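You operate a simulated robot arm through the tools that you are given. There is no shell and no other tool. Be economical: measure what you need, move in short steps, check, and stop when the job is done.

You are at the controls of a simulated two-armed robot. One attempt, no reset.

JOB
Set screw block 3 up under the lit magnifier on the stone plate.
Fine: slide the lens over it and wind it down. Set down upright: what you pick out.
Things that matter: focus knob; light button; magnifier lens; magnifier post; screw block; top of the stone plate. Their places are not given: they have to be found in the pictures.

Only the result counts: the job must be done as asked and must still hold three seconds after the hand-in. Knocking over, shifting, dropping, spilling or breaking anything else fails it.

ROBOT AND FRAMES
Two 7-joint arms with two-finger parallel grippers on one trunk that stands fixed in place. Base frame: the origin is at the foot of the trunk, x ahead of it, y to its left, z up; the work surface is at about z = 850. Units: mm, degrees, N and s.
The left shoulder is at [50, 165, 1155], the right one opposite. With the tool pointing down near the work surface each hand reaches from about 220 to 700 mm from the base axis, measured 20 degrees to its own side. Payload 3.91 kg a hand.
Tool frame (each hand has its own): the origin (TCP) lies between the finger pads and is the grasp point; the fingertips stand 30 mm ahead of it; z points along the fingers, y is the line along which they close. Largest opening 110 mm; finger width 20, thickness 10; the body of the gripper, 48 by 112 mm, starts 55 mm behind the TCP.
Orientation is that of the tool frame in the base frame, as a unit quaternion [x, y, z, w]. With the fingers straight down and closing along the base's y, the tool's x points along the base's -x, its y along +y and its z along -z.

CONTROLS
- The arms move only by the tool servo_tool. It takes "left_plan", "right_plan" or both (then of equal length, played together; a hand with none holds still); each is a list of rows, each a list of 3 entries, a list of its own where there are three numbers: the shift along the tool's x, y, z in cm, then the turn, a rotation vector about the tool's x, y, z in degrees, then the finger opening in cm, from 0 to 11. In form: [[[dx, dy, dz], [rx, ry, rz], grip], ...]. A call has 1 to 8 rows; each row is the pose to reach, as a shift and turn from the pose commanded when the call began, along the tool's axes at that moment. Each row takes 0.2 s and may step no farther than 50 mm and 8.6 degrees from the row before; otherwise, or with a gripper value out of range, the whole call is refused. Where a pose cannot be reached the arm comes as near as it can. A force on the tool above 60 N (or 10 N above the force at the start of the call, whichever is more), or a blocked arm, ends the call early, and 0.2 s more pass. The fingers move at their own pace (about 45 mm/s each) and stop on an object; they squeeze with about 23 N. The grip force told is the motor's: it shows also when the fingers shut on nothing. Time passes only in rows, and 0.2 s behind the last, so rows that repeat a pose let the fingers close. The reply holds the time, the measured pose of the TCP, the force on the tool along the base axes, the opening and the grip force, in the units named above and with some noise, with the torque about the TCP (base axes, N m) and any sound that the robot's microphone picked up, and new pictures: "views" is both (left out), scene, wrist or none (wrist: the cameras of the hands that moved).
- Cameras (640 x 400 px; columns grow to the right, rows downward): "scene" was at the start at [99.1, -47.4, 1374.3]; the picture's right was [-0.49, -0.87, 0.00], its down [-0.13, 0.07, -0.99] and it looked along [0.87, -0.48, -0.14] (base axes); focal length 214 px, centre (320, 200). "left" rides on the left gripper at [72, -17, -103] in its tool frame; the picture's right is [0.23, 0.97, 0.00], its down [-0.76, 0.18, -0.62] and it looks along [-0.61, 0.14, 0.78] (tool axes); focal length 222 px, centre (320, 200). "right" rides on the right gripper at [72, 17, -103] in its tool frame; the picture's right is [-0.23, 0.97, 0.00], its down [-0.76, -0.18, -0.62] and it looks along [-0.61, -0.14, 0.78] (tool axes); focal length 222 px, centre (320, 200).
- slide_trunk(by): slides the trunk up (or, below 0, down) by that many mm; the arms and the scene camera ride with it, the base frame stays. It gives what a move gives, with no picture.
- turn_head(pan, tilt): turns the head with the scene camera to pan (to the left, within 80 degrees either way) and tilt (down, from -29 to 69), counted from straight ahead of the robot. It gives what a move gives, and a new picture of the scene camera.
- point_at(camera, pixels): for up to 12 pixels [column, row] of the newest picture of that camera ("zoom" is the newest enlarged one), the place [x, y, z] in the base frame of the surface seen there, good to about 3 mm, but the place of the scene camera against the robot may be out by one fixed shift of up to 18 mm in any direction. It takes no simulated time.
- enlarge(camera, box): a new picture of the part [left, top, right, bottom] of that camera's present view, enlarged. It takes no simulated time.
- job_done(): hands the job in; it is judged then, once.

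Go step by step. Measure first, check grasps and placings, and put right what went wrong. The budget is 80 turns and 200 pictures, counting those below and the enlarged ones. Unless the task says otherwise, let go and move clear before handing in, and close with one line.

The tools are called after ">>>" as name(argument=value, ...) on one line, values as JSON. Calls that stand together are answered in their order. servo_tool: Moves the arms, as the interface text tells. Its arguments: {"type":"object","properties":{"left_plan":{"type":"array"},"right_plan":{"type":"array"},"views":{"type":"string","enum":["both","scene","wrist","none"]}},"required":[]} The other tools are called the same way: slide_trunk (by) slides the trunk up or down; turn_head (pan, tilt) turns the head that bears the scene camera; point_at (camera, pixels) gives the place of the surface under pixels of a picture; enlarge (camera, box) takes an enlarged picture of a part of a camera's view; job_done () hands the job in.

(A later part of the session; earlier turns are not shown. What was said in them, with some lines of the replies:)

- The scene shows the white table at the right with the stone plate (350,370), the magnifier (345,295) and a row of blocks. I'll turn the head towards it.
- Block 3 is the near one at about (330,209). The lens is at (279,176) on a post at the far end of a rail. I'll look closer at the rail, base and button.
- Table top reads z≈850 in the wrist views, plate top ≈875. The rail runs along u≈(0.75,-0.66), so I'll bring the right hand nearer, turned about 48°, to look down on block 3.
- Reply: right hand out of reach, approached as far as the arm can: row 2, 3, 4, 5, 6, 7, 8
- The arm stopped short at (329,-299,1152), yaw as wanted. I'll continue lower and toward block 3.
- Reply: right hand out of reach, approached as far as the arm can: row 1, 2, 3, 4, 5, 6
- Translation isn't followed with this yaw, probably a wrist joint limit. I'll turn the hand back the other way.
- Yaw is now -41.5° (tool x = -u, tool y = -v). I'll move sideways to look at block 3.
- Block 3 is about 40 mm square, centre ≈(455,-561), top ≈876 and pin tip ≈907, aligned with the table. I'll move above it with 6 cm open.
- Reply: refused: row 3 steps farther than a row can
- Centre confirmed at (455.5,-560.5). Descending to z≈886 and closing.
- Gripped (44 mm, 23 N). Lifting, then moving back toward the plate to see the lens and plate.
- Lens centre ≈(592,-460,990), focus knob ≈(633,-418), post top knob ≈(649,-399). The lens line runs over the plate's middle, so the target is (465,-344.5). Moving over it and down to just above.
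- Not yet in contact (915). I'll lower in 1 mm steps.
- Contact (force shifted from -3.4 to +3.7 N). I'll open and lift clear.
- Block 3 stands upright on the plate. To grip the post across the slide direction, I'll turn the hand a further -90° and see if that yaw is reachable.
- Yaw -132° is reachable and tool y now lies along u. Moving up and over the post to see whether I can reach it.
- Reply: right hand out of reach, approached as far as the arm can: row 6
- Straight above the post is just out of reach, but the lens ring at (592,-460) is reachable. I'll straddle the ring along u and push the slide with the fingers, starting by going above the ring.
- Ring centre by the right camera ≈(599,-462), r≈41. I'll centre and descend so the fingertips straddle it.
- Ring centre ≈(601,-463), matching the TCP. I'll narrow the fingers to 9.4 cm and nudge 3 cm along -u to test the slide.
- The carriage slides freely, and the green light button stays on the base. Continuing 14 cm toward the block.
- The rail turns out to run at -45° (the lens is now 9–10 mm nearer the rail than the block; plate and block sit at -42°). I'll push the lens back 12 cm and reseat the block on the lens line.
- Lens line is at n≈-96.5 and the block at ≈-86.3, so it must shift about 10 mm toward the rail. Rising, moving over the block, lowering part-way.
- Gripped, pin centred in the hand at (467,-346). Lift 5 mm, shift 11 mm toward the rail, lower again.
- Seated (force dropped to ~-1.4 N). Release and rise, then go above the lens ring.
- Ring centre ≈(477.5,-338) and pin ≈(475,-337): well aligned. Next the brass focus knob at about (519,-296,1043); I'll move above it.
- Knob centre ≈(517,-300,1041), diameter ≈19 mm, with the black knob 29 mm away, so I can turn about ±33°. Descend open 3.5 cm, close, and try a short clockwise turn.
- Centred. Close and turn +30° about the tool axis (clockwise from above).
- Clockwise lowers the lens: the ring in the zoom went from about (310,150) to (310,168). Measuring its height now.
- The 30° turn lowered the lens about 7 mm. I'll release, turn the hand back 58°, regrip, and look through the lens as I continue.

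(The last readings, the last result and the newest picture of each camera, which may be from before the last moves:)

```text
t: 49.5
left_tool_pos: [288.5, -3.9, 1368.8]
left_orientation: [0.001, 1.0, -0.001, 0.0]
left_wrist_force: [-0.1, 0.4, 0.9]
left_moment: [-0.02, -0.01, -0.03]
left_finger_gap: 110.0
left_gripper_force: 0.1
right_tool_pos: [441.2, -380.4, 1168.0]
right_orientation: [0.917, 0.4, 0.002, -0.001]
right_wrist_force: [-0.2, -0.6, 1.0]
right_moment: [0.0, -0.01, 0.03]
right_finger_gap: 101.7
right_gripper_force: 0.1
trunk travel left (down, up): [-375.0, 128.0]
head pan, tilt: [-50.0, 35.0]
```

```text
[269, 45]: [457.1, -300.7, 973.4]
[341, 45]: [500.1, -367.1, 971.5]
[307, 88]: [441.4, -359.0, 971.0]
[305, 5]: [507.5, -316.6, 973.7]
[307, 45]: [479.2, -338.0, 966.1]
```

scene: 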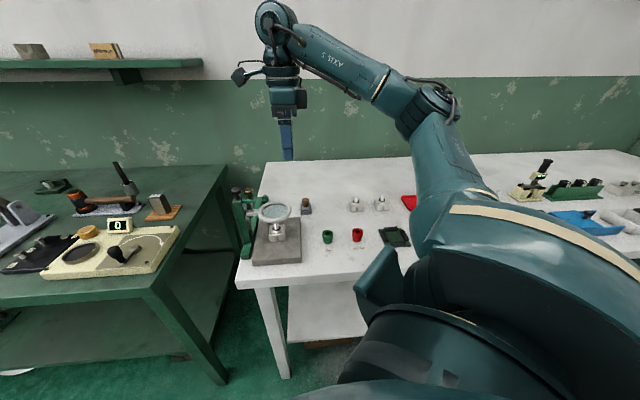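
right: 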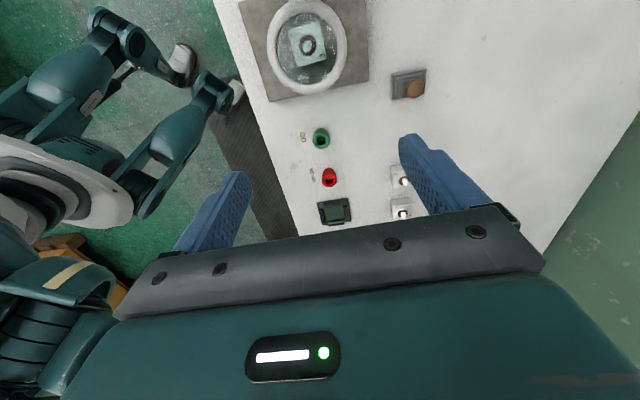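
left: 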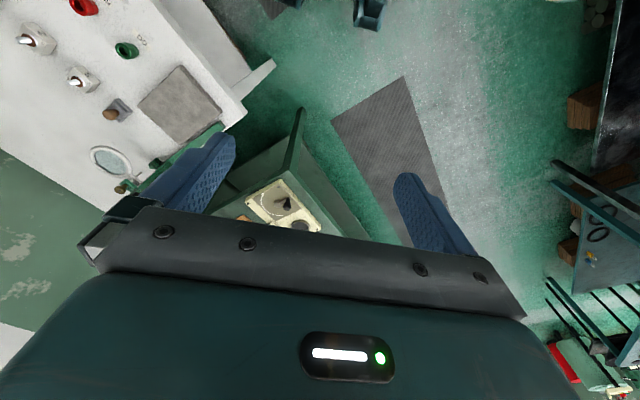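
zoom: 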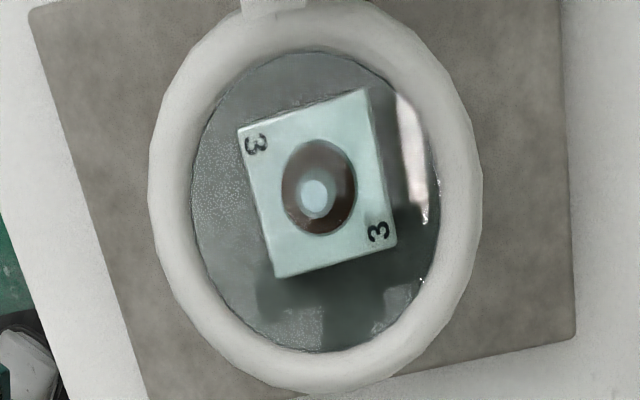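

The lens is now at z≈972 with the block well centred. Before finishing the focus, I'll press the light button at (667,-441,882), for which I turn the hand to face it (yaw ≈ -24°) and tilt for reach.

>>> servo_tool(right_plan=[[[0, 0, 0], [0, 0, -8.5], 6], [[0, 0, 0], [0, 0, -17], 3], [[0, 0, 0], [0, 0, -25.5], 0], [[0, 0, 0], [0, 0, -34], 0], [[0, 0, 0], [0, 0, -42.5], 0], [[0, 0, 0], [0, 0, -51], 0], [[0, 0, 0], [0, 0, -59.5], 0], [[0, 0, 0], [0, 0, -68], 0]], views="none")

>>> servo_tool(right_plan=[[[0, 0, 0], [0, 0, -8], 0], [[0, 0, 0], [0, 0, -16], 0], [[0, 0, 0], [0, 0, -24], 0], [[0, 0, 0], [0, 0, -32], 0], [[0, 0, 0], [0, 0, -40], 0]], views="none")

>>> servo_tool(right_plan=[[[0, 0, 0], [0, -8, 0], 0], [[0, 0, 0], [0, -16, 0], 0], [[0, 0, 0], [0, -24, 0], 0], [[0, 0, 0], [0, -32, 0], 0]], views="both")

```text
t: 51.3
left_tool_pos: [288.3, -3.4, 1369.3]
left_orientation: [-0.001, 1.0, 0.0, 0.0]
left_wrist_force: [0.5, 0.2, -0.9]
left_moment: [-0.03, 0.02, 0.02]
left_finger_gap: 110.1
left_gripper_force: 0.1
right_tool_pos: [442.1, -378.6, 1166.8]
right_orientation: [0.536, 0.844, 0.001, 0.0]
right_wrist_force: [-0.6, 0.1, 0.6]
right_moment: [-0.03, 0.0, 0.01]
right_finger_gap: 0.1
right_gripper_force: 23.1
trunk travel left (down, up): [-375.0, 128.0]
head pan, tilt: [-50.0, 35.0]
```

```text
t: 52.5
left_tool_pos: [288.8, -2.3, 1368.7]
left_orientation: [0.0, 1.0, -0.001, 0.0]
left_wrist_force: [0.7, -0.2, 0.0]
left_moment: [-0.01, 0.01, 0.01]
left_finger_gap: 110.1
left_gripper_force: 0.0
right_tool_pos: [440.7, -379.0, 1167.9]
right_orientation: [0.215, 0.977, 0.001, 0.001]
right_wrist_force: [0.0, 0.1, -0.4]
right_moment: [0.0, -0.02, 0.01]
right_finger_gap: 0.0
right_gripper_force: 22.9
trunk travel left (down, up): [-375.0, 128.0]
head pan, tilt: [-50.0, 35.0]
```

```text
t: 53.5
left_tool_pos: [288.3, -3.4, 1369.0]
left_orientation: [0.0, 1.0, -0.001, 0.0]
left_wrist_force: [-0.1, 0.1, -0.6]
left_moment: [0.0, 0.02, 0.01]
left_finger_gap: 109.9
left_gripper_force: 0.1
right_tool_pos: [440.7, -379.8, 1168.5]
right_orientation: [0.208, 0.938, -0.06, 0.271]
right_wrist_force: [0.1, -0.2, -0.1]
right_moment: [0.0, -0.02, 0.01]
right_finger_gap: 0.1
right_gripper_force: 23.3
trunk travel left (down, up): [-375.0, 128.0]
head pan, tilt: [-50.0, 35.0]
```

scene: 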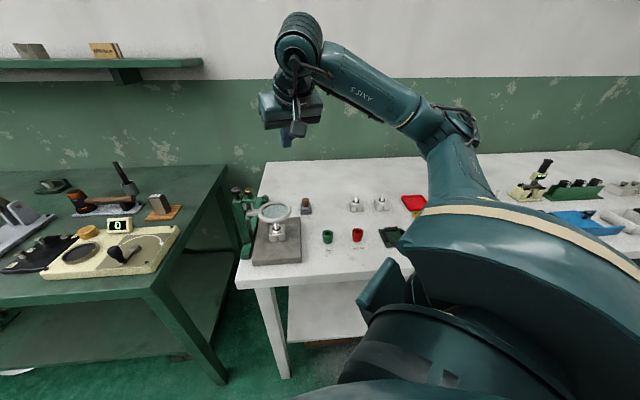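
right: 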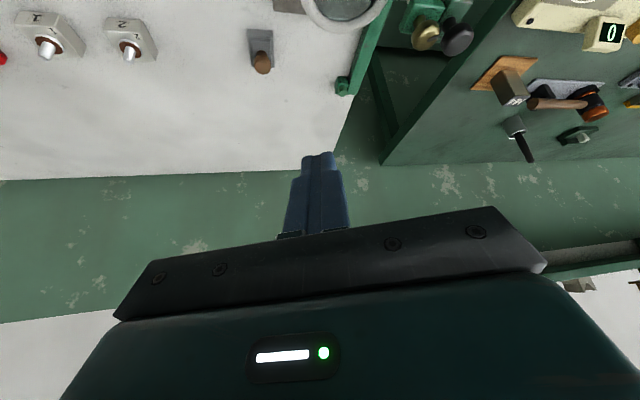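

Orientation is right (z≈(0.48,-0.23,-0.85)). Approaching to ~4 cm above the button.

>>> servo_tool(right_plan=[[[-1.02, 0.57, 4.25], [0, 0, 0], 0], [[-2.05, 1.13, 8.5], [0, 0, 0], 0], [[-3.07, 1.7, 12.75], [0, 0, 0], 0], [[-4.09, 2.27, 17], [0, 0, 0], 0], [[-5.1, 2.84, 21.25], [0, 0, 0], 0], [[-6.14, 3.4, 25.5], [0, 0, 0], 0], [[-7.16, 3.97, 29.7], [0, 0, 0], 0]], views="both")

```text
t: 55.1
left_tool_pos: [288.9, -3.0, 1369.3]
left_orientation: [-0.001, 1.0, 0.0, 0.0]
left_wrist_force: [-0.1, -1.3, -0.2]
left_moment: [-0.01, -0.01, -0.01]
left_finger_gap: 110.0
left_gripper_force: 0.1
right_tool_pos: [658.4, -433.9, 949.9]
right_orientation: [0.207, 0.938, -0.058, 0.27]
right_wrist_force: [0.6, 0.0, -0.2]
right_moment: [-0.03, 0.05, 0.01]
right_finger_gap: 0.0
right_gripper_force: 23.0
trunk travel left (down, up): [-375.0, 128.0]
head pan, tilt: [-50.0, 35.0]
```

scene: 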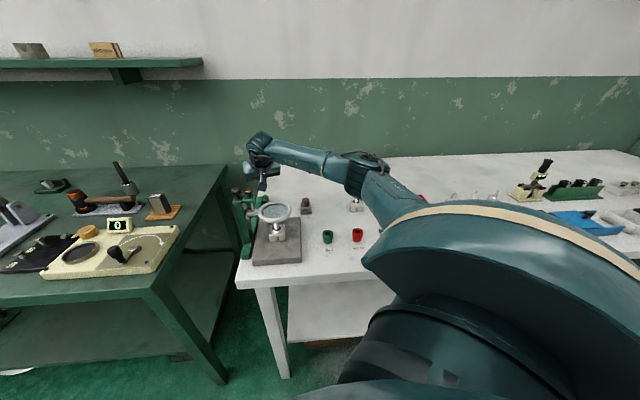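
right: 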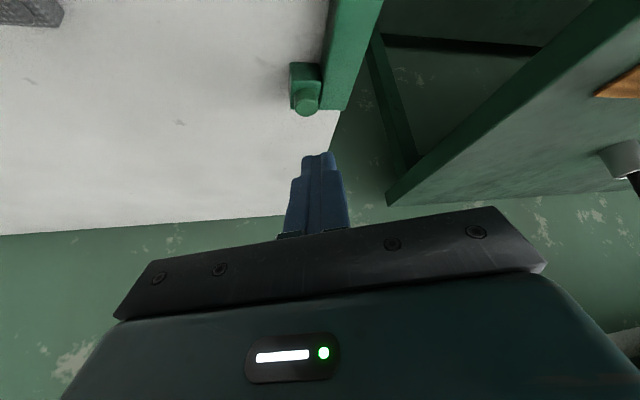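

>>> enlarge(camera="right", box=[260, 50, 380, 170])

>>> point_at(camera="right", pixels=[[308, 108], [302, 108], [316, 106], [308, 112], [308, 98], [300, 75], [316, 158]])

```text
3.33 times, centred on (320, 110) of right
```

zoom: 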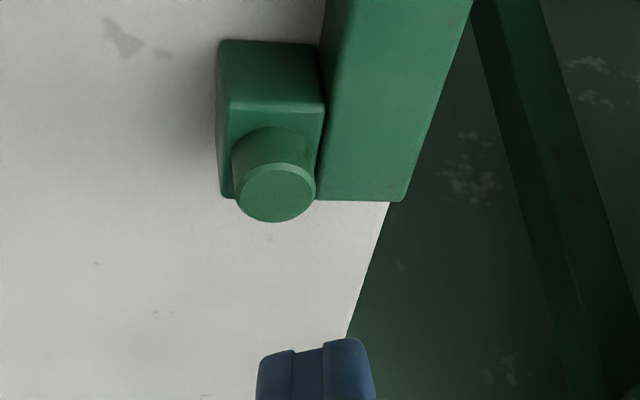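

```text
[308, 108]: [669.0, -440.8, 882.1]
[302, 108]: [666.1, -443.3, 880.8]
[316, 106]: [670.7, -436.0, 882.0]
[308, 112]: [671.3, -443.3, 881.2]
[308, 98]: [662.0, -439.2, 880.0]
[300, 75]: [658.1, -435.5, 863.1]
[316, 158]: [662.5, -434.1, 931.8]
```

Button top ≈(668.7,-441,882); the tip is right above. Lowering vertically to the button and pressing gently.

>>> servo_tool(right_plan=[[[0.8, -0.2, 1.27], [0, 0, 0], 0], [[1.44, -0.2, 2.28], [0, 0, 0], 0], [[1.76, -0.2, 2.79], [0, 0, 0], 0], [[1.97, -0.2, 3.13], [0, 0, 0], 0], [[2.08, -0.2, 3.3], [0, 0, 0], 0]], views="both")

>>> enlarge(camera="scene", box=[220, 180, 332, 250])

```text
t: 56.3
left_tool_pos: [288.9, -3.9, 1369.4]
left_orientation: [-0.001, 1.0, 0.0, 0.0]
left_wrist_force: [0.4, 0.8, 0.2]
left_moment: [0.03, -0.01, 0.01]
left_finger_gap: 109.9
left_gripper_force: 0.0
right_tool_pos: [655.2, -436.7, 914.8]
right_orientation: [0.208, 0.939, -0.058, 0.27]
right_wrist_force: [-0.8, -0.7, -0.5]
right_moment: [-0.01, -0.02, -0.01]
right_finger_gap: 0.0
right_gripper_force: 23.7
trunk travel left (down, up): [-375.0, 128.0]
head pan, tilt: [-50.0, 35.0]
```

scene: 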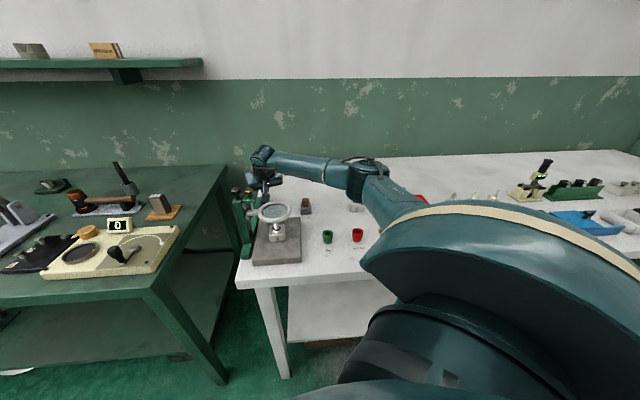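
right: 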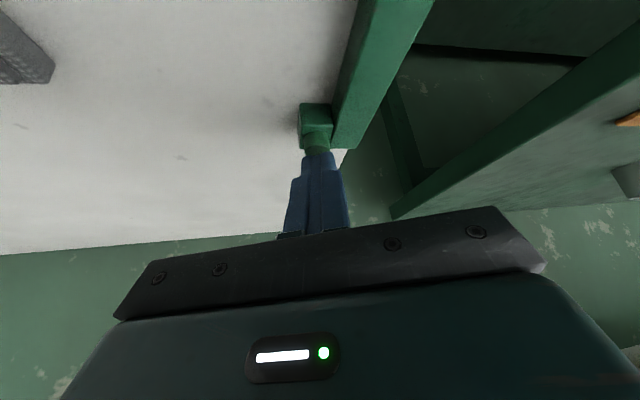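

```text
5.71 times, centred on (276, 215) of scene
```

zoom: 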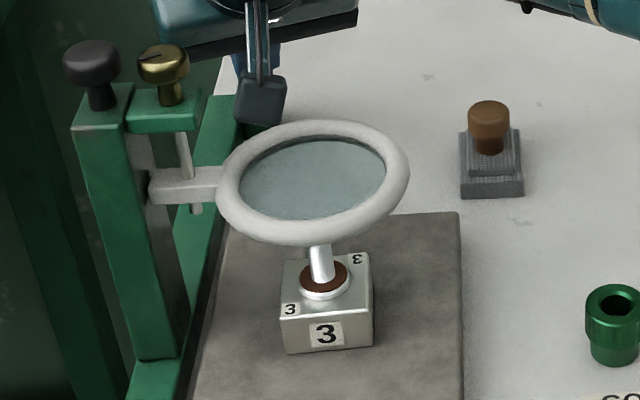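

>>> servo_tool(right_plan=[[[0.11, 0, 0.17], [0, 0, 0], 0], [[0.21, 0, 0.34], [0, 0, 0], 0], [[0.32, 0, 0.51], [0, 0, 0], 0], [[0.43, 0, 0.68], [0, 0, 0], 0]], views="both")

>>> enlarge(camera="scene", box=[220, 180, 332, 250])

```text
t: 57.3
left_tool_pos: [288.1, -3.4, 1368.9]
left_orientation: [0.0, 1.0, -0.001, 0.001]
left_wrist_force: [-0.4, 0.0, 0.0]
left_moment: [0.0, 0.03, 0.02]
left_finger_gap: 109.9
left_gripper_force: 0.0
right_tool_pos: [655.0, -436.8, 909.0]
right_orientation: [0.208, 0.938, -0.059, 0.27]
right_wrist_force: [0.2, -0.1, 3.0]
right_moment: [0.01, -0.01, 0.03]
right_finger_gap: 0.0
right_gripper_force: 23.1
trunk travel left (down, up): [-375.0, 128.0]
head pan, tilt: [-50.0, 35.0]
heard: click
```

scene: 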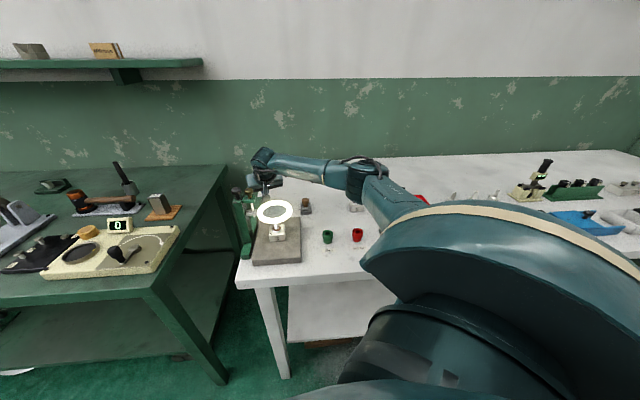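
right: 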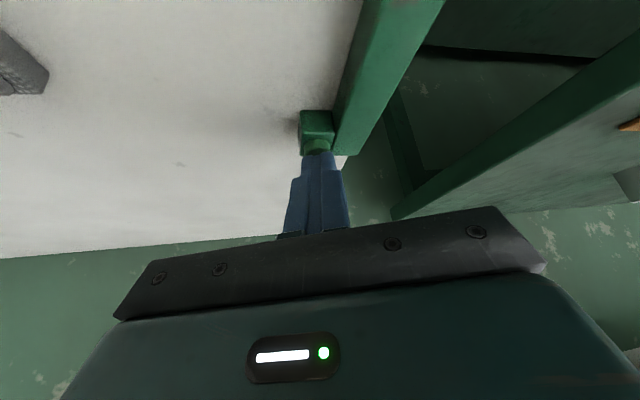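

```text
5.71 times, centred on (276, 215) of scene
```

zoom: 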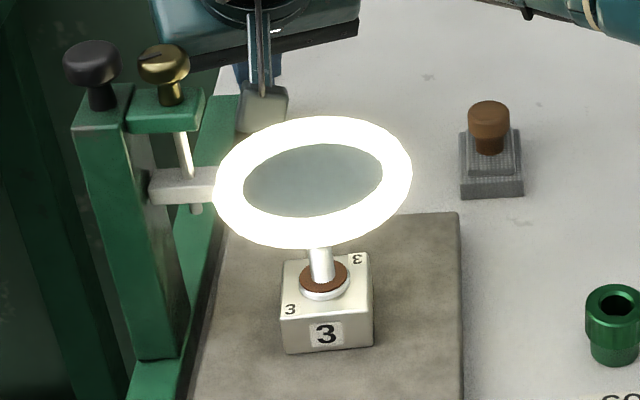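

Click heard and the ring is lit. Retracting straight up and back the way I came, then restoring the hand to vertical.

>>> servo_tool(right_plan=[[[-1.2, 0, -1.9], [0, 0, 0], 0], [[-2.4, 0, -3.8], [0, 0, 0], 0], [[-1.2, -0.6, -8.5], [0, 0, 0], 0], [[0, -1.2, -13], [0, 0, 0], 0], [[1.2, -1.8, -17.5], [0, 0, 0], 0], [[2.4, -2.4, -22], [0, 0, 0], 0], [[3.6, -3, -26.5], [0, 0, 0], 0], [[4.4, -3.6, -31], [0, 0, 0], 0]], views="none")

>>> servo_tool(right_plan=[[[0, 0, 0], [0, 8, 0], 2], [[0, 0, 0], [0, 16, 0], 4], [[0, 0, 0], [0, 24, 0], 5], [[0, 0, 0], [0, 31.7, 0], 5]], views="none")

>>> servo_tool(right_plan=[[[0, 0, 0], [0, 0, 8.5], 5], [[0, 0, 0], [0, 0, 17], 5], [[0, 0, 0], [0, 0, 25.5], 5], [[0, 0, 0], [0, 0, 34], 5], [[0, 0, 0], [0, 0, 42.5], 5], [[0, 0, 0], [0, 0, 51], 5], [[0, 0, 0], [0, 0, 59.5], 5], [[0, 0, 0], [0, 0, 68], 5]], views="both")

```text
t: 59.1
left_tool_pos: [288.1, -3.1, 1369.1]
left_orientation: [0.0, 1.0, -0.001, 0.001]
left_wrist_force: [-0.1, -0.4, 0.2]
left_moment: [0.04, -0.03, 0.0]
left_finger_gap: 110.2
left_gripper_force: 0.1
right_tool_pos: [456.9, -384.5, 1147.0]
right_orientation: [0.207, 0.938, -0.059, 0.271]
right_wrist_force: [-0.5, -1.1, 0.6]
right_moment: [0.01, 0.0, 0.0]
right_finger_gap: 0.0
right_gripper_force: 23.0
trunk travel left (down, up): [-375.0, 128.0]
head pan, tilt: [-50.0, 35.0]
```

```text
t: 60.1
left_tool_pos: [288.8, -3.8, 1369.4]
left_orientation: [-0.001, 1.0, -0.001, 0.0]
left_wrist_force: [-0.1, -0.2, 0.5]
left_moment: [-0.01, 0.0, -0.02]
left_finger_gap: 109.9
left_gripper_force: 0.1
right_tool_pos: [457.4, -384.7, 1146.6]
right_orientation: [0.216, 0.976, 0.0, 0.004]
right_wrist_force: [-0.7, 0.0, -0.7]
right_moment: [-0.02, 0.01, -0.02]
right_finger_gap: 50.2
right_gripper_force: 0.1
trunk travel left (down, up): [-375.0, 128.0]
head pan, tilt: [-50.0, 35.0]
```

```text
t: 61.9
left_tool_pos: [288.1, -1.9, 1370.1]
left_orientation: [0.0, 1.0, -0.002, 0.0]
left_wrist_force: [-0.6, -0.4, 0.7]
left_moment: [0.02, 0.01, 0.05]
left_finger_gap: 110.0
left_gripper_force: 0.0
right_tool_pos: [456.5, -383.9, 1146.4]
right_orientation: [0.726, 0.688, 0.002, 0.003]
right_wrist_force: [0.4, 0.6, -0.3]
right_moment: [0.01, 0.0, -0.02]
right_finger_gap: 50.0
right_gripper_force: 0.0
trunk travel left (down, up): [-375.0, 128.0]
head pan, tilt: [-50.0, 35.0]
```

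scene: 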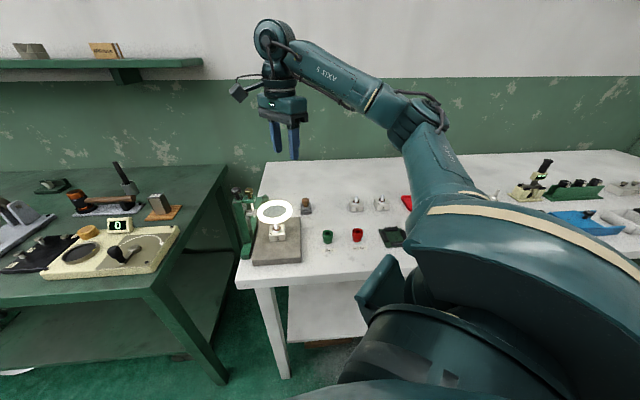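
right: 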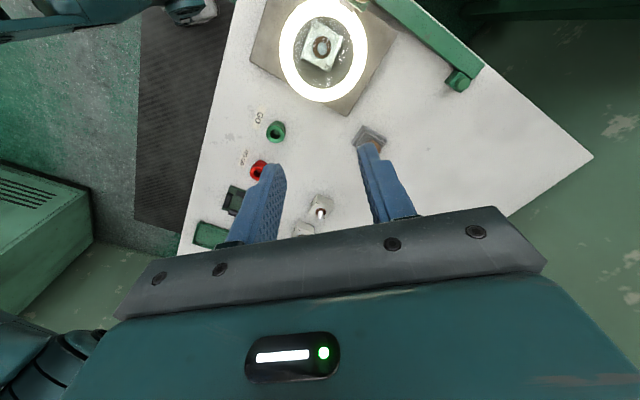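

>>> enlarge(camera="right", box=[270, 0, 376, 104])

```text
3.85 times, centred on (323, 52) of right
```

zoom: 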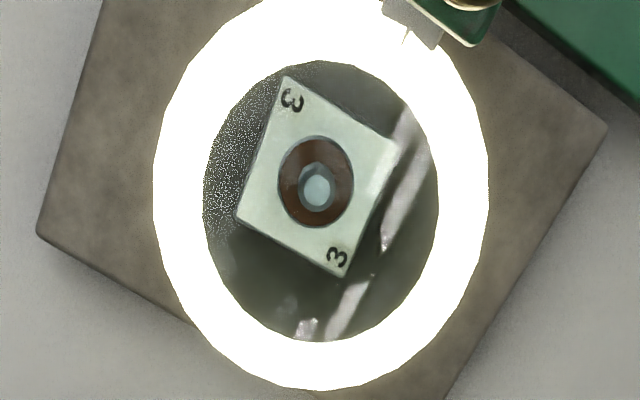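

Light is on and the block is centred under the lens. Now back to the knob at yaw ≈ -104° for the next clockwise stroke.

>>> servo_tool(right_plan=[[[0, 0, 0], [0, 0, 5.5], 5], [[0, 0, 0], [0, 0, 11], 5]], views="none")

>>> servo_tool(right_plan=[[[3.2, 1.3, 0], [0, 0, 0], 5], [[6.5, 2.6, 1], [0, 0, 0], 5], [[9.67, 3.82, 2], [0, 0, 0], 5], [[9.67, 3.82, 5], [0, 0, 0], 4], [[9.67, 3.82, 7], [0, 0, 0], 3.6]], views="wrist")

>>> enlarge(camera="right", box=[240, 110, 400, 210])

```text
t: 62.5
left_tool_pos: [287.8, -3.6, 1368.5]
left_orientation: [0.0, 1.0, -0.002, 0.0]
left_wrist_force: [-0.5, 0.0, -0.3]
left_moment: [0.03, -0.04, 0.01]
left_finger_gap: 110.1
left_gripper_force: 0.0
right_tool_pos: [456.5, -384.6, 1147.1]
right_orientation: [0.789, 0.614, 0.003, 0.002]
right_wrist_force: [-0.4, -0.5, 0.0]
right_moment: [0.02, 0.0, 0.02]
right_finger_gap: 49.8
right_gripper_force: 0.0
trunk travel left (down, up): [-375.0, 128.0]
head pan, tilt: [-50.0, 35.0]
```

```text
t: 63.7
left_tool_pos: [288.5, -3.8, 1370.2]
left_orientation: [0.0, 1.0, -0.001, 0.0]
left_wrist_force: [0.5, -0.2, -0.5]
left_moment: [0.01, 0.02, -0.03]
left_finger_gap: 110.1
left_gripper_force: 0.0
right_tool_pos: [517.7, -298.6, 1077.1]
right_orientation: [0.788, 0.616, 0.003, 0.004]
right_wrist_force: [-1.0, -0.1, -0.9]
right_moment: [-0.02, 0.0, 0.03]
right_finger_gap: 35.9
right_gripper_force: 0.1
trunk travel left (down, up): [-375.0, 128.0]
head pan, tilt: [-50.0, 35.0]
```

right: 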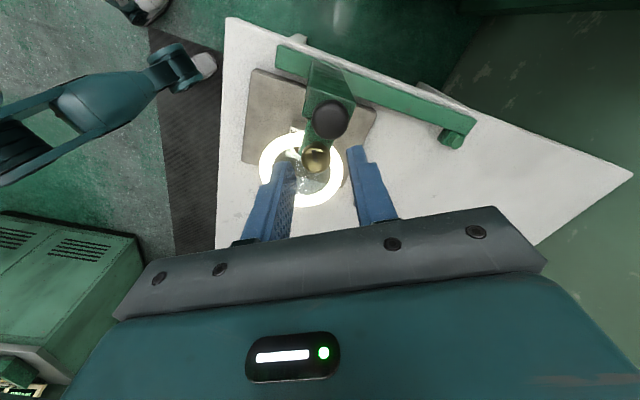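

```text
4.00 times, centred on (320, 160) of right
```

zoom: 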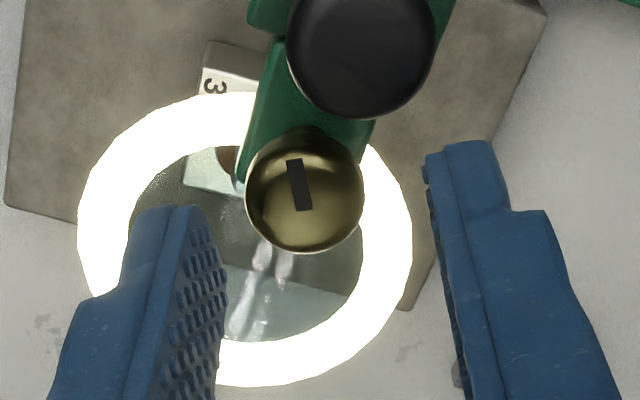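

Knob sits ~3 mm toward -y; correct, descend 2 cm, grip and turn another 28°.

>>> servo_tool(right_plan=[[[-0.1, -0.3, 1], [0, 0, 0], 3.6], [[-0.1, -0.3, 2], [0, 0, 0], 3.6], [[-0.1, -0.3, 2], [0, 0, 0], 1], [[-0.1, -0.3, 2], [0, 0, 0], 1], [[-0.1, -0.3, 2], [0, 0, 7], 1], [[-0.1, -0.3, 2], [0, 0, 14], 1], [[-0.1, -0.3, 2], [0, 0, 21], 1], [[-0.1, -0.3, 2], [0, 0, 28], 1]], views="both")

>>> enlarge(camera="scene", box=[220, 180, 332, 250])

>>> enlarge(camera="right", box=[240, 110, 400, 230])

```text
t: 65.5
left_tool_pos: [289.3, -3.0, 1369.0]
left_orientation: [0.001, 1.0, -0.001, 0.0]
left_wrist_force: [-1.0, -0.8, 0.2]
left_moment: [0.02, 0.02, -0.05]
left_finger_gap: 109.9
left_gripper_force: 0.1
right_tool_pos: [515.9, -298.8, 1057.1]
right_orientation: [0.914, 0.406, 0.004, 0.002]
right_wrist_force: [9.5, 0.6, 8.4]
right_moment: [-0.72, 0.42, 0.01]
right_finger_gap: 21.1
right_gripper_force: 45.5
trunk travel left (down, up): [-375.0, 128.0]
head pan, tilt: [-50.0, 35.0]
```

scene: 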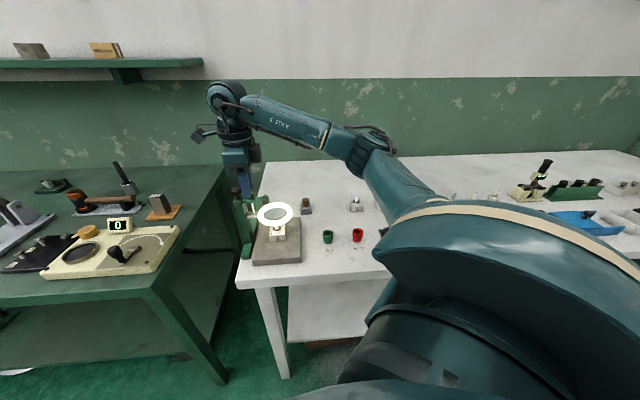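
right: 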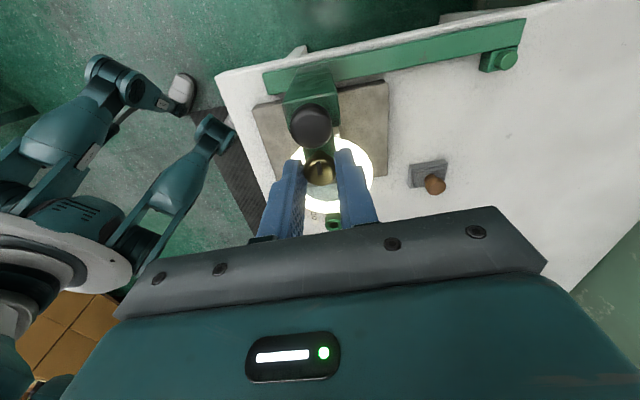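

```text
5.71 times, centred on (276, 215) of scene
```

zoom: 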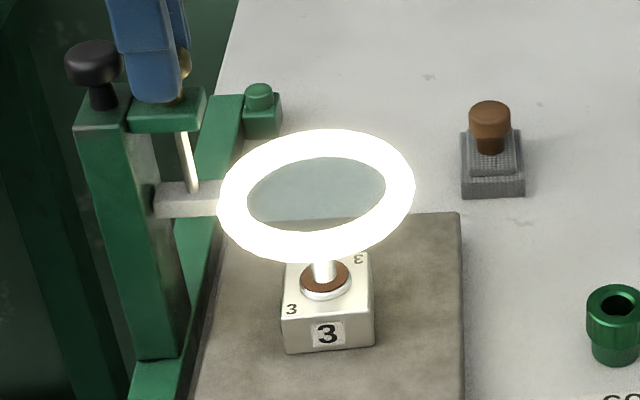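

```text
3.33 times, centred on (320, 170) of right
```

zoom: 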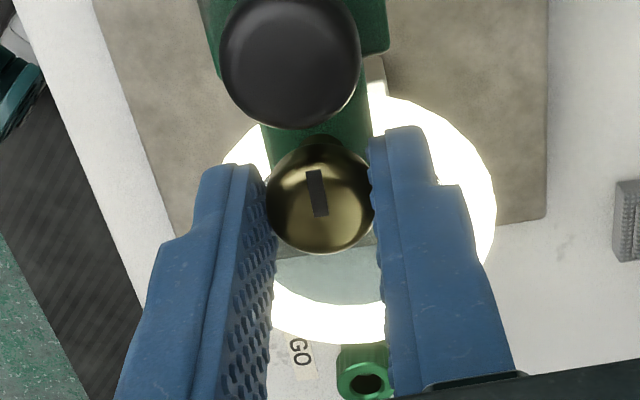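

The arm moved down another ~7 mm and is near the rod's end. I'll continue 28° more in this grip and watch for a stop.

>>> servo_tool(right_plan=[[[0, 0, 0], [0, 0, 5], 1], [[0, 0, 0], [0, 0, 10], 1], [[0, 0, 0], [0, 0, 15], 1], [[0, 0, 0], [0, 0, 20], 1], [[0, 0, 0], [0, 0, 25], 1], [[0, 0, 0], [0, 0, 30], 1]], views="both")

>>> enlarge(camera="scene", box=[220, 180, 332, 250])

>>> enlarge(camera="right", box=[260, 110, 420, 230])

```text
t: 66.9
left_tool_pos: [289.3, -2.6, 1369.1]
left_orientation: [0.0, 1.0, -0.001, 0.0]
left_wrist_force: [0.7, 0.0, 0.0]
left_moment: [0.0, 0.0, 0.01]
left_finger_gap: 109.9
left_gripper_force: 0.0
right_tool_pos: [515.8, -299.4, 1056.4]
right_orientation: [0.988, 0.156, 0.004, 0.002]
right_wrist_force: [14.7, 2.6, 12.3]
right_moment: [-0.01, -0.07, 0.27]
right_finger_gap: 21.0
right_gripper_force: 44.6
trunk travel left (down, up): [-375.0, 128.0]
head pan, tilt: [-50.0, 35.0]
```

scene: 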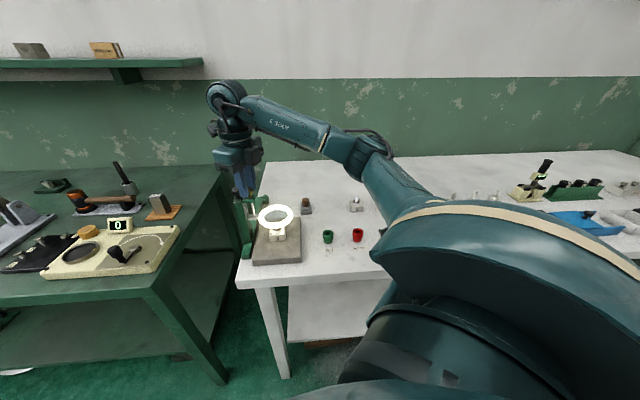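
right: 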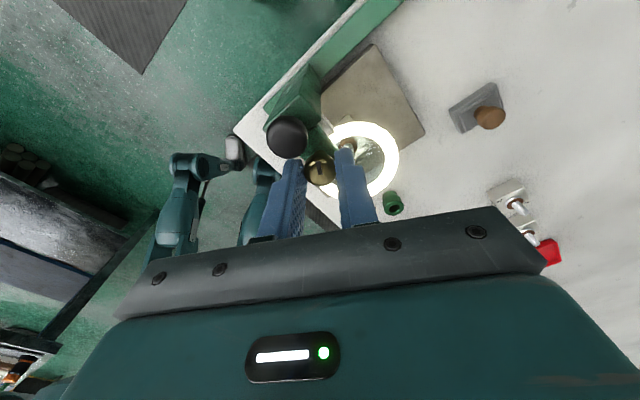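

```text
5.71 times, centred on (276, 215) of scene
```

zoom: 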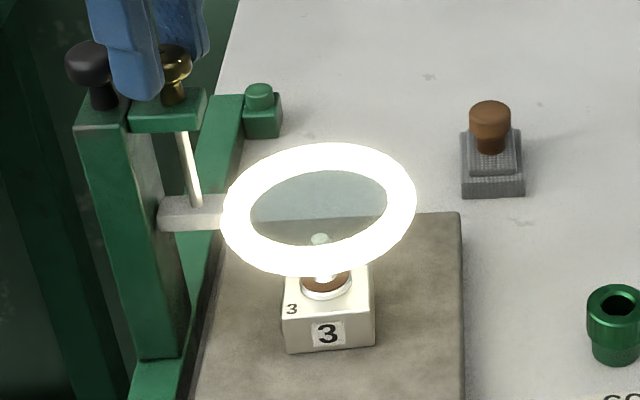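

```text
3.33 times, centred on (340, 170) of right
```

zoom: 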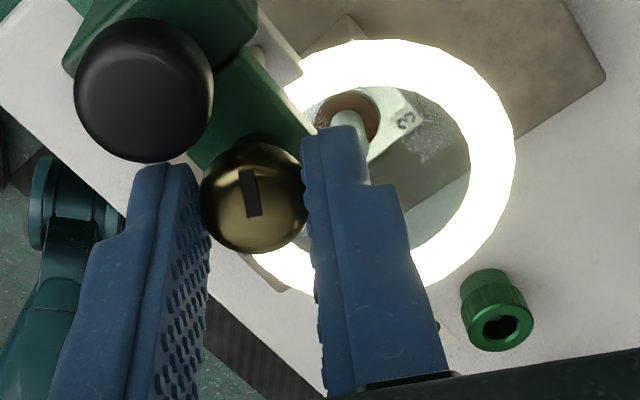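

Another ~7 mm lower (arm at row 213). Release, back off to the same overhead viewpoint, and look through the lens.

>>> servo_tool(right_plan=[[[0, 0, 0], [0, 0, 0], 3.2], [[0, 0, 0], [0, 0, -8.4], 3.2], [[0, 0, 0], [0, 0, -16.8], 3.2], [[0, 0, 0], [0, 0, -25.2], 3.4], [[0, 0, -2], [0, 0, -30], 3.6], [[0, 0, -5], [0, 0, -30], 3.6]], views="none")

>>> servo_tool(right_plan=[[[-4, 0, -2], [0, 0, 0], 5], [[-8, 0, -4], [0, 0, 0], 9], [[-11, 0, -6], [0, 0, 0], 11], [[-11, 0, -6], [0, 0, 0], 11]], views="wrist")

>>> enlarge(camera="right", box=[260, 0, 356, 96])

>>> point_at(camera="right", pixels=[[275, 35], [275, 55], [342, 45], [307, 88], [307, 45], [300, 5], [325, 85]])

```text
t: 68.3
left_tool_pos: [287.9, -3.5, 1370.3]
left_orientation: [0.001, 1.0, -0.001, 0.001]
left_wrist_force: [-0.3, -0.5, -0.2]
left_moment: [-0.05, -0.04, -0.02]
left_finger_gap: 110.0
left_gripper_force: 0.0
right_tool_pos: [515.8, -301.4, 1108.2]
right_orientation: [0.913, 0.409, 0.002, 0.002]
right_wrist_force: [0.5, 0.7, -0.5]
right_moment: [-0.02, -0.01, -0.05]
right_finger_gap: 36.0
right_gripper_force: 0.1
trunk travel left (down, up): [-375.0, 128.0]
head pan, tilt: [-50.0, 35.0]
```

```text
t: 69.3
left_tool_pos: [288.9, -4.3, 1369.3]
left_orientation: [0.0, 1.0, -0.001, 0.0]
left_wrist_force: [0.6, 0.4, 0.4]
left_moment: [0.02, -0.02, 0.01]
left_finger_gap: 110.2
left_gripper_force: 0.1
right_tool_pos: [441.9, -383.3, 1165.4]
right_orientation: [0.913, 0.407, 0.002, 0.002]
right_wrist_force: [-0.5, -0.1, -0.6]
right_moment: [-0.02, 0.0, 0.02]
right_finger_gap: 109.9
right_gripper_force: 0.1
trunk travel left (down, up): [-375.0, 128.0]
head pan, tilt: [-50.0, 35.0]
```

right: 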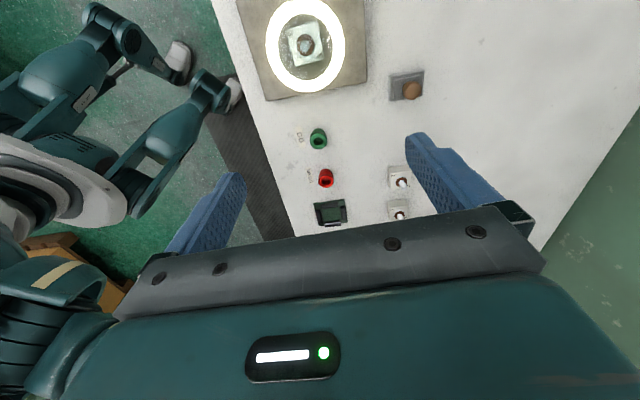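

```text
4.17 times, centred on (308, 48) of right
```

zoom: 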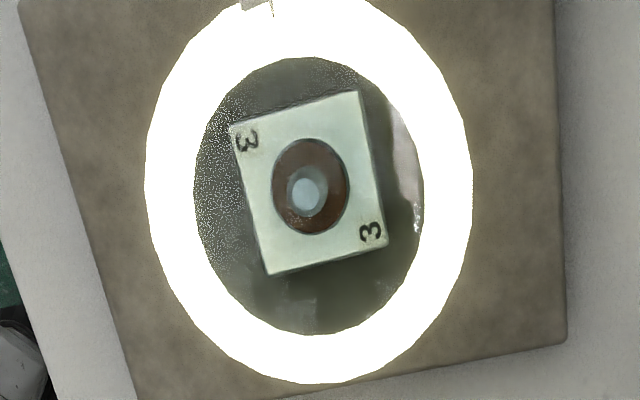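

```text
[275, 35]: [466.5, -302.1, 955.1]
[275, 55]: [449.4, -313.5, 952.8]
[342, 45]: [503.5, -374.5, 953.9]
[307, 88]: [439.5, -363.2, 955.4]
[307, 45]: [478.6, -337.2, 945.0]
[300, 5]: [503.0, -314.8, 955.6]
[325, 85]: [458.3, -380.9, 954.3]
```

Lens is now at z≈954 (35 mm below start), about 12 mm above the pin, with no stop felt. I'll zoom further to compare sharpness of the digits with the view at 972.

>>> enlarge(camera="right", box=[288, 16, 328, 74])

>>> enlarge(camera="scene", box=[235, 195, 315, 245])

```text
6.90 times, centred on (308, 45) of right
```

zoom: 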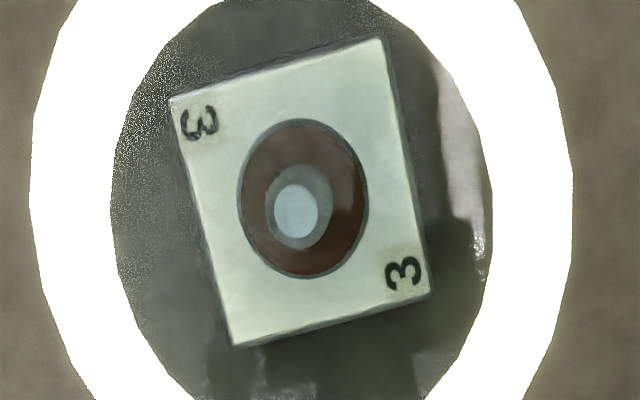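

```text
8.00 times, centred on (275, 220) of scene
```

zoom: 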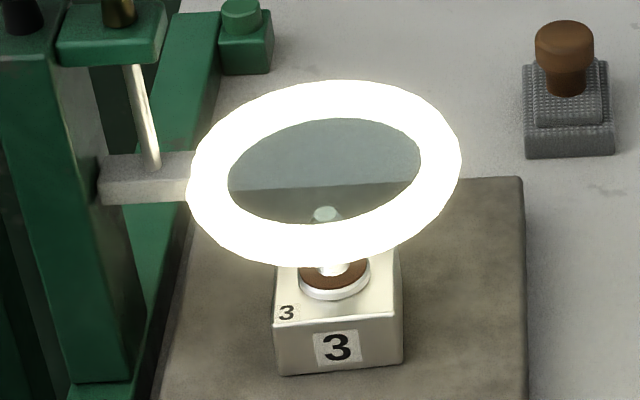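

No blur cue in the lens view. I'll go back and try a further gentle turn to find whether there is a stop, keeping clear of the pin. First, position over the knob again.

>>> servo_tool(right_plan=[[[3.8, 0, 2], [0, 0, 0], 7], [[7.6, 0, 4], [0, 0, 0], 4], [[11.3, 0.1, 6], [0, 0, 0], 3.6], [[11.3, 0.1, 8.5], [0, 0, 0], 3.6]], views="wrist")

>>> enlarge(camera="right", box=[240, 110, 400, 210])

```text
t: 70.3
left_tool_pos: [287.6, -5.0, 1369.7]
left_orientation: [0.001, 1.0, -0.001, 0.0]
left_wrist_force: [-0.7, -0.8, -0.1]
left_moment: [0.02, 0.0, 0.01]
left_finger_gap: 110.0
left_gripper_force: 0.1
right_tool_pos: [520.3, -300.9, 1081.7]
right_orientation: [0.913, 0.407, 0.004, 0.001]
right_wrist_force: [-0.5, 0.3, -0.1]
right_moment: [0.01, 0.0, 0.02]
right_finger_gap: 36.0
right_gripper_force: 0.1
trunk travel left (down, up): [-375.0, 128.0]
head pan, tilt: [-50.0, 35.0]
```

right: 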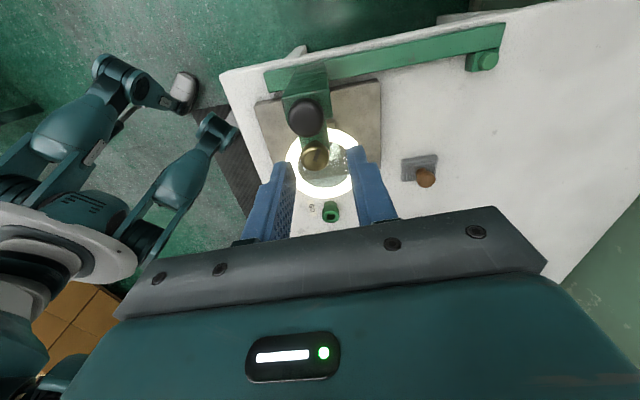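

```text
4.00 times, centred on (320, 160) of right
```

zoom: 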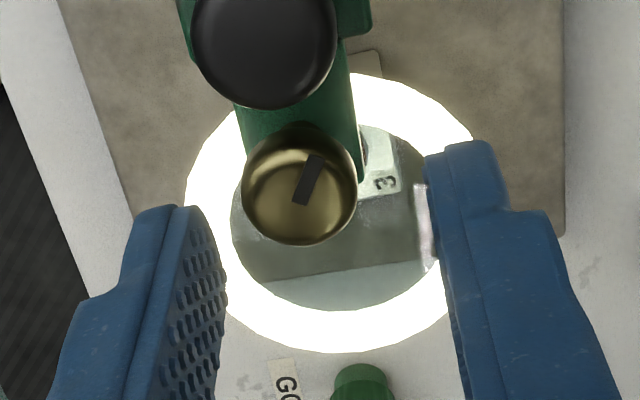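

>>> servo_tool(right_plan=[[[-0.15, -0.36, 1.3], [0, 0, 0], 3.6], [[-0.15, -0.36, 2.5], [0, 0, 0], 3.6], [[-0.15, -0.36, 2.5], [0, 0, 0], 1], [[-0.15, -0.36, 2.5], [0, 0, 0], 1], [[-0.15, -0.36, 2.5], [0, 0, 4], 1], [[-0.15, -0.36, 2.5], [0, 0, 8], 1], [[-0.15, -0.36, 2.5], [0, 0, 12], 1]], views="both")

>>> enlarge(camera="scene", box=[235, 195, 315, 245])

>>> enlarge(camera="right", box=[240, 110, 400, 210])

```text
t: 71.9
left_tool_pos: [289.4, -4.1, 1368.2]
left_orientation: [0.0, 1.0, 0.0, 0.0]
left_wrist_force: [0.3, 0.4, 0.4]
left_moment: [-0.04, 0.01, 0.02]
left_finger_gap: 110.0
left_gripper_force: 0.1
right_tool_pos: [517.1, -298.5, 1056.9]
right_orientation: [0.951, 0.308, 0.004, 0.001]
right_wrist_force: [12.5, -8.7, 3.5]
right_moment: [-0.13, -0.47, 0.41]
right_finger_gap: 21.1
right_gripper_force: 45.0
trunk travel left (down, up): [-375.0, 128.0]
head pan, tilt: [-50.0, 35.0]
```

scene: 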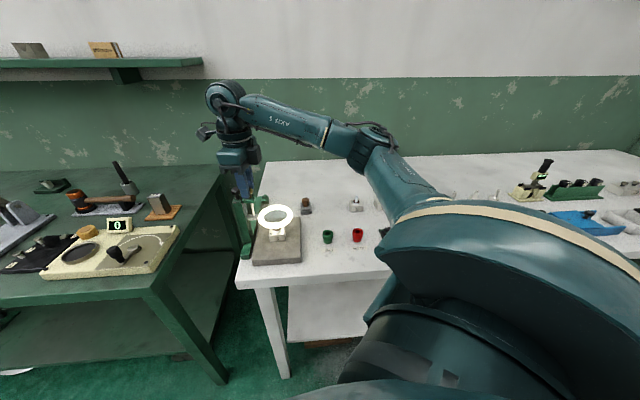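
right: 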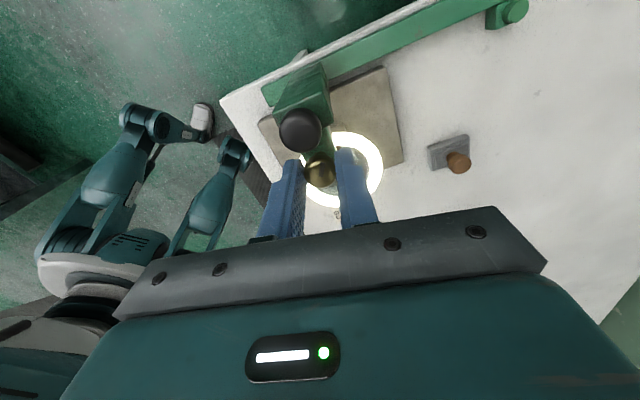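

```text
8.00 times, centred on (275, 220) of scene
```

zoom: 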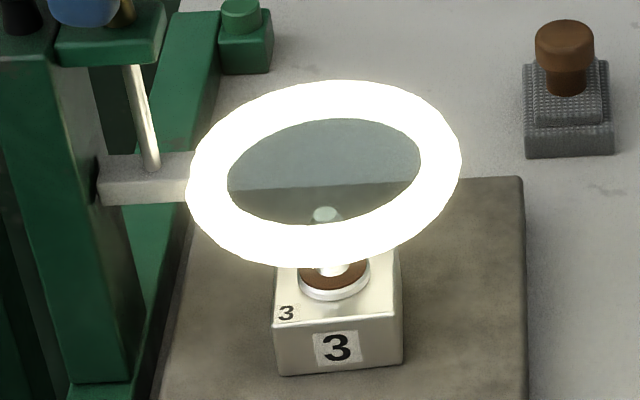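

```text
4.00 times, centred on (320, 160) of right
```

zoom: 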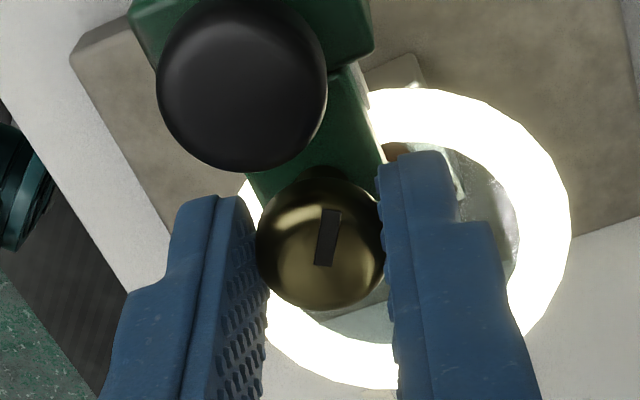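

The lens did not move and the knob slipped with 0.41 N·m of torque: it's at its lower stop, fully wound down. Releasing and backing away clear.

>>> servo_tool(right_plan=[[[0, 0, 0], [0, 0, 0], 3.4], [[0, 0, 0], [0, 0, 0], 3.6], [[0, 0, -2], [0, 0, 0], 3.6], [[0, 0, -5], [0, 0, 0], 3.6], [[-4, 0, -7.5], [0, 0, 0], 5], [[-8, 0, -10], [0, 0, 0], 7], [[-12, 0, -11], [0, 0, 0], 7], [[-12, 0, -11], [0, 0, 0], 7]], views="both")

>>> enlarge(camera="scene", box=[220, 180, 332, 250])

>>> point_at(camera="zoom", pixels=[[228, 205], [408, 205], [316, 268], [318, 150], [327, 272], [328, 335], [290, 310]])

```text
t: 73.7
left_tool_pos: [288.6, -3.3, 1368.5]
left_orientation: [0.001, 1.0, -0.001, 0.0]
left_wrist_force: [0.0, 1.0, 0.0]
left_moment: [-0.01, -0.04, -0.01]
left_finger_gap: 110.0
left_gripper_force: 0.1
right_tool_pos: [416.9, -368.6, 1164.1]
right_orientation: [0.951, 0.31, 0.002, 0.001]
right_wrist_force: [-0.1, 0.4, -0.5]
right_moment: [0.0, -0.02, -0.04]
right_finger_gap: 70.2
right_gripper_force: 0.0
trunk travel left (down, up): [-375.0, 128.0]
head pan, tilt: [-50.0, 35.0]
```

scene: 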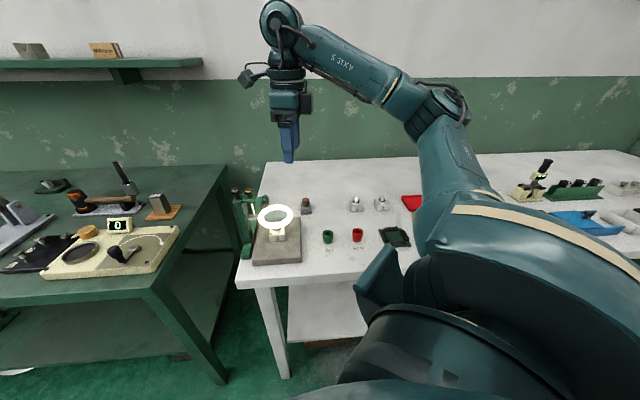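
right: 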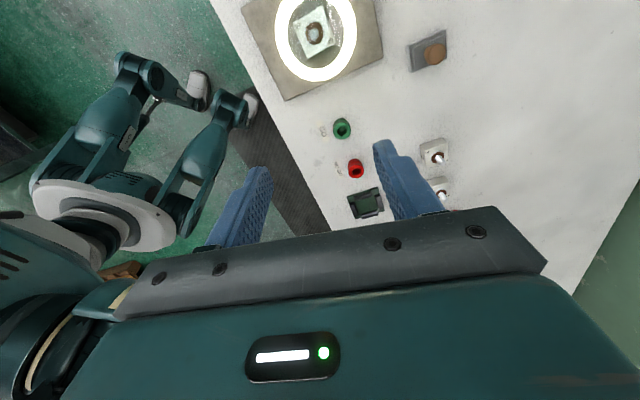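

```text
5.71 times, centred on (276, 215) of scene
```

zoom: 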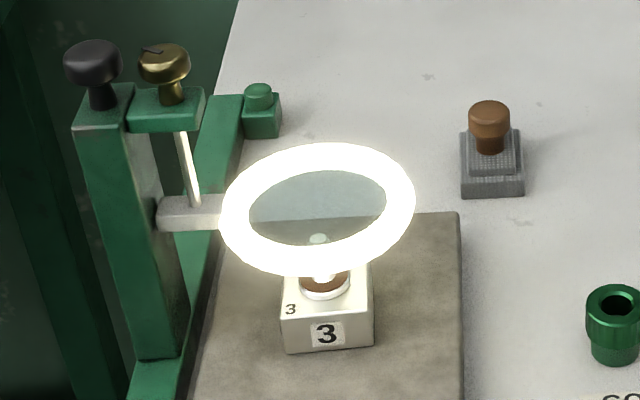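

```text
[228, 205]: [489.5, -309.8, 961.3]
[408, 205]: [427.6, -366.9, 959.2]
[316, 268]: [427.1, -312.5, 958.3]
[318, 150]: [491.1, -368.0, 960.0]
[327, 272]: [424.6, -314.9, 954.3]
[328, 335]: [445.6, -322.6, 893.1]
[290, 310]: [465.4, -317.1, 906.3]
```

The block stands upright under the lit, fully lowered lens, aligned to within about 4 mm. The hand is clear and nothing else has moved, so I'm handing in.

>>> job_done()

```text
The job is handed in.
```

I handed the job in. Screw block 3 stands upright on the stone plate, centred to within about 4 mm under the magnifier. The light is on and the lens is wound down to its lower stop. I could see no change in sharpness through the lens at any height, so I took the lower stop as the focus position.
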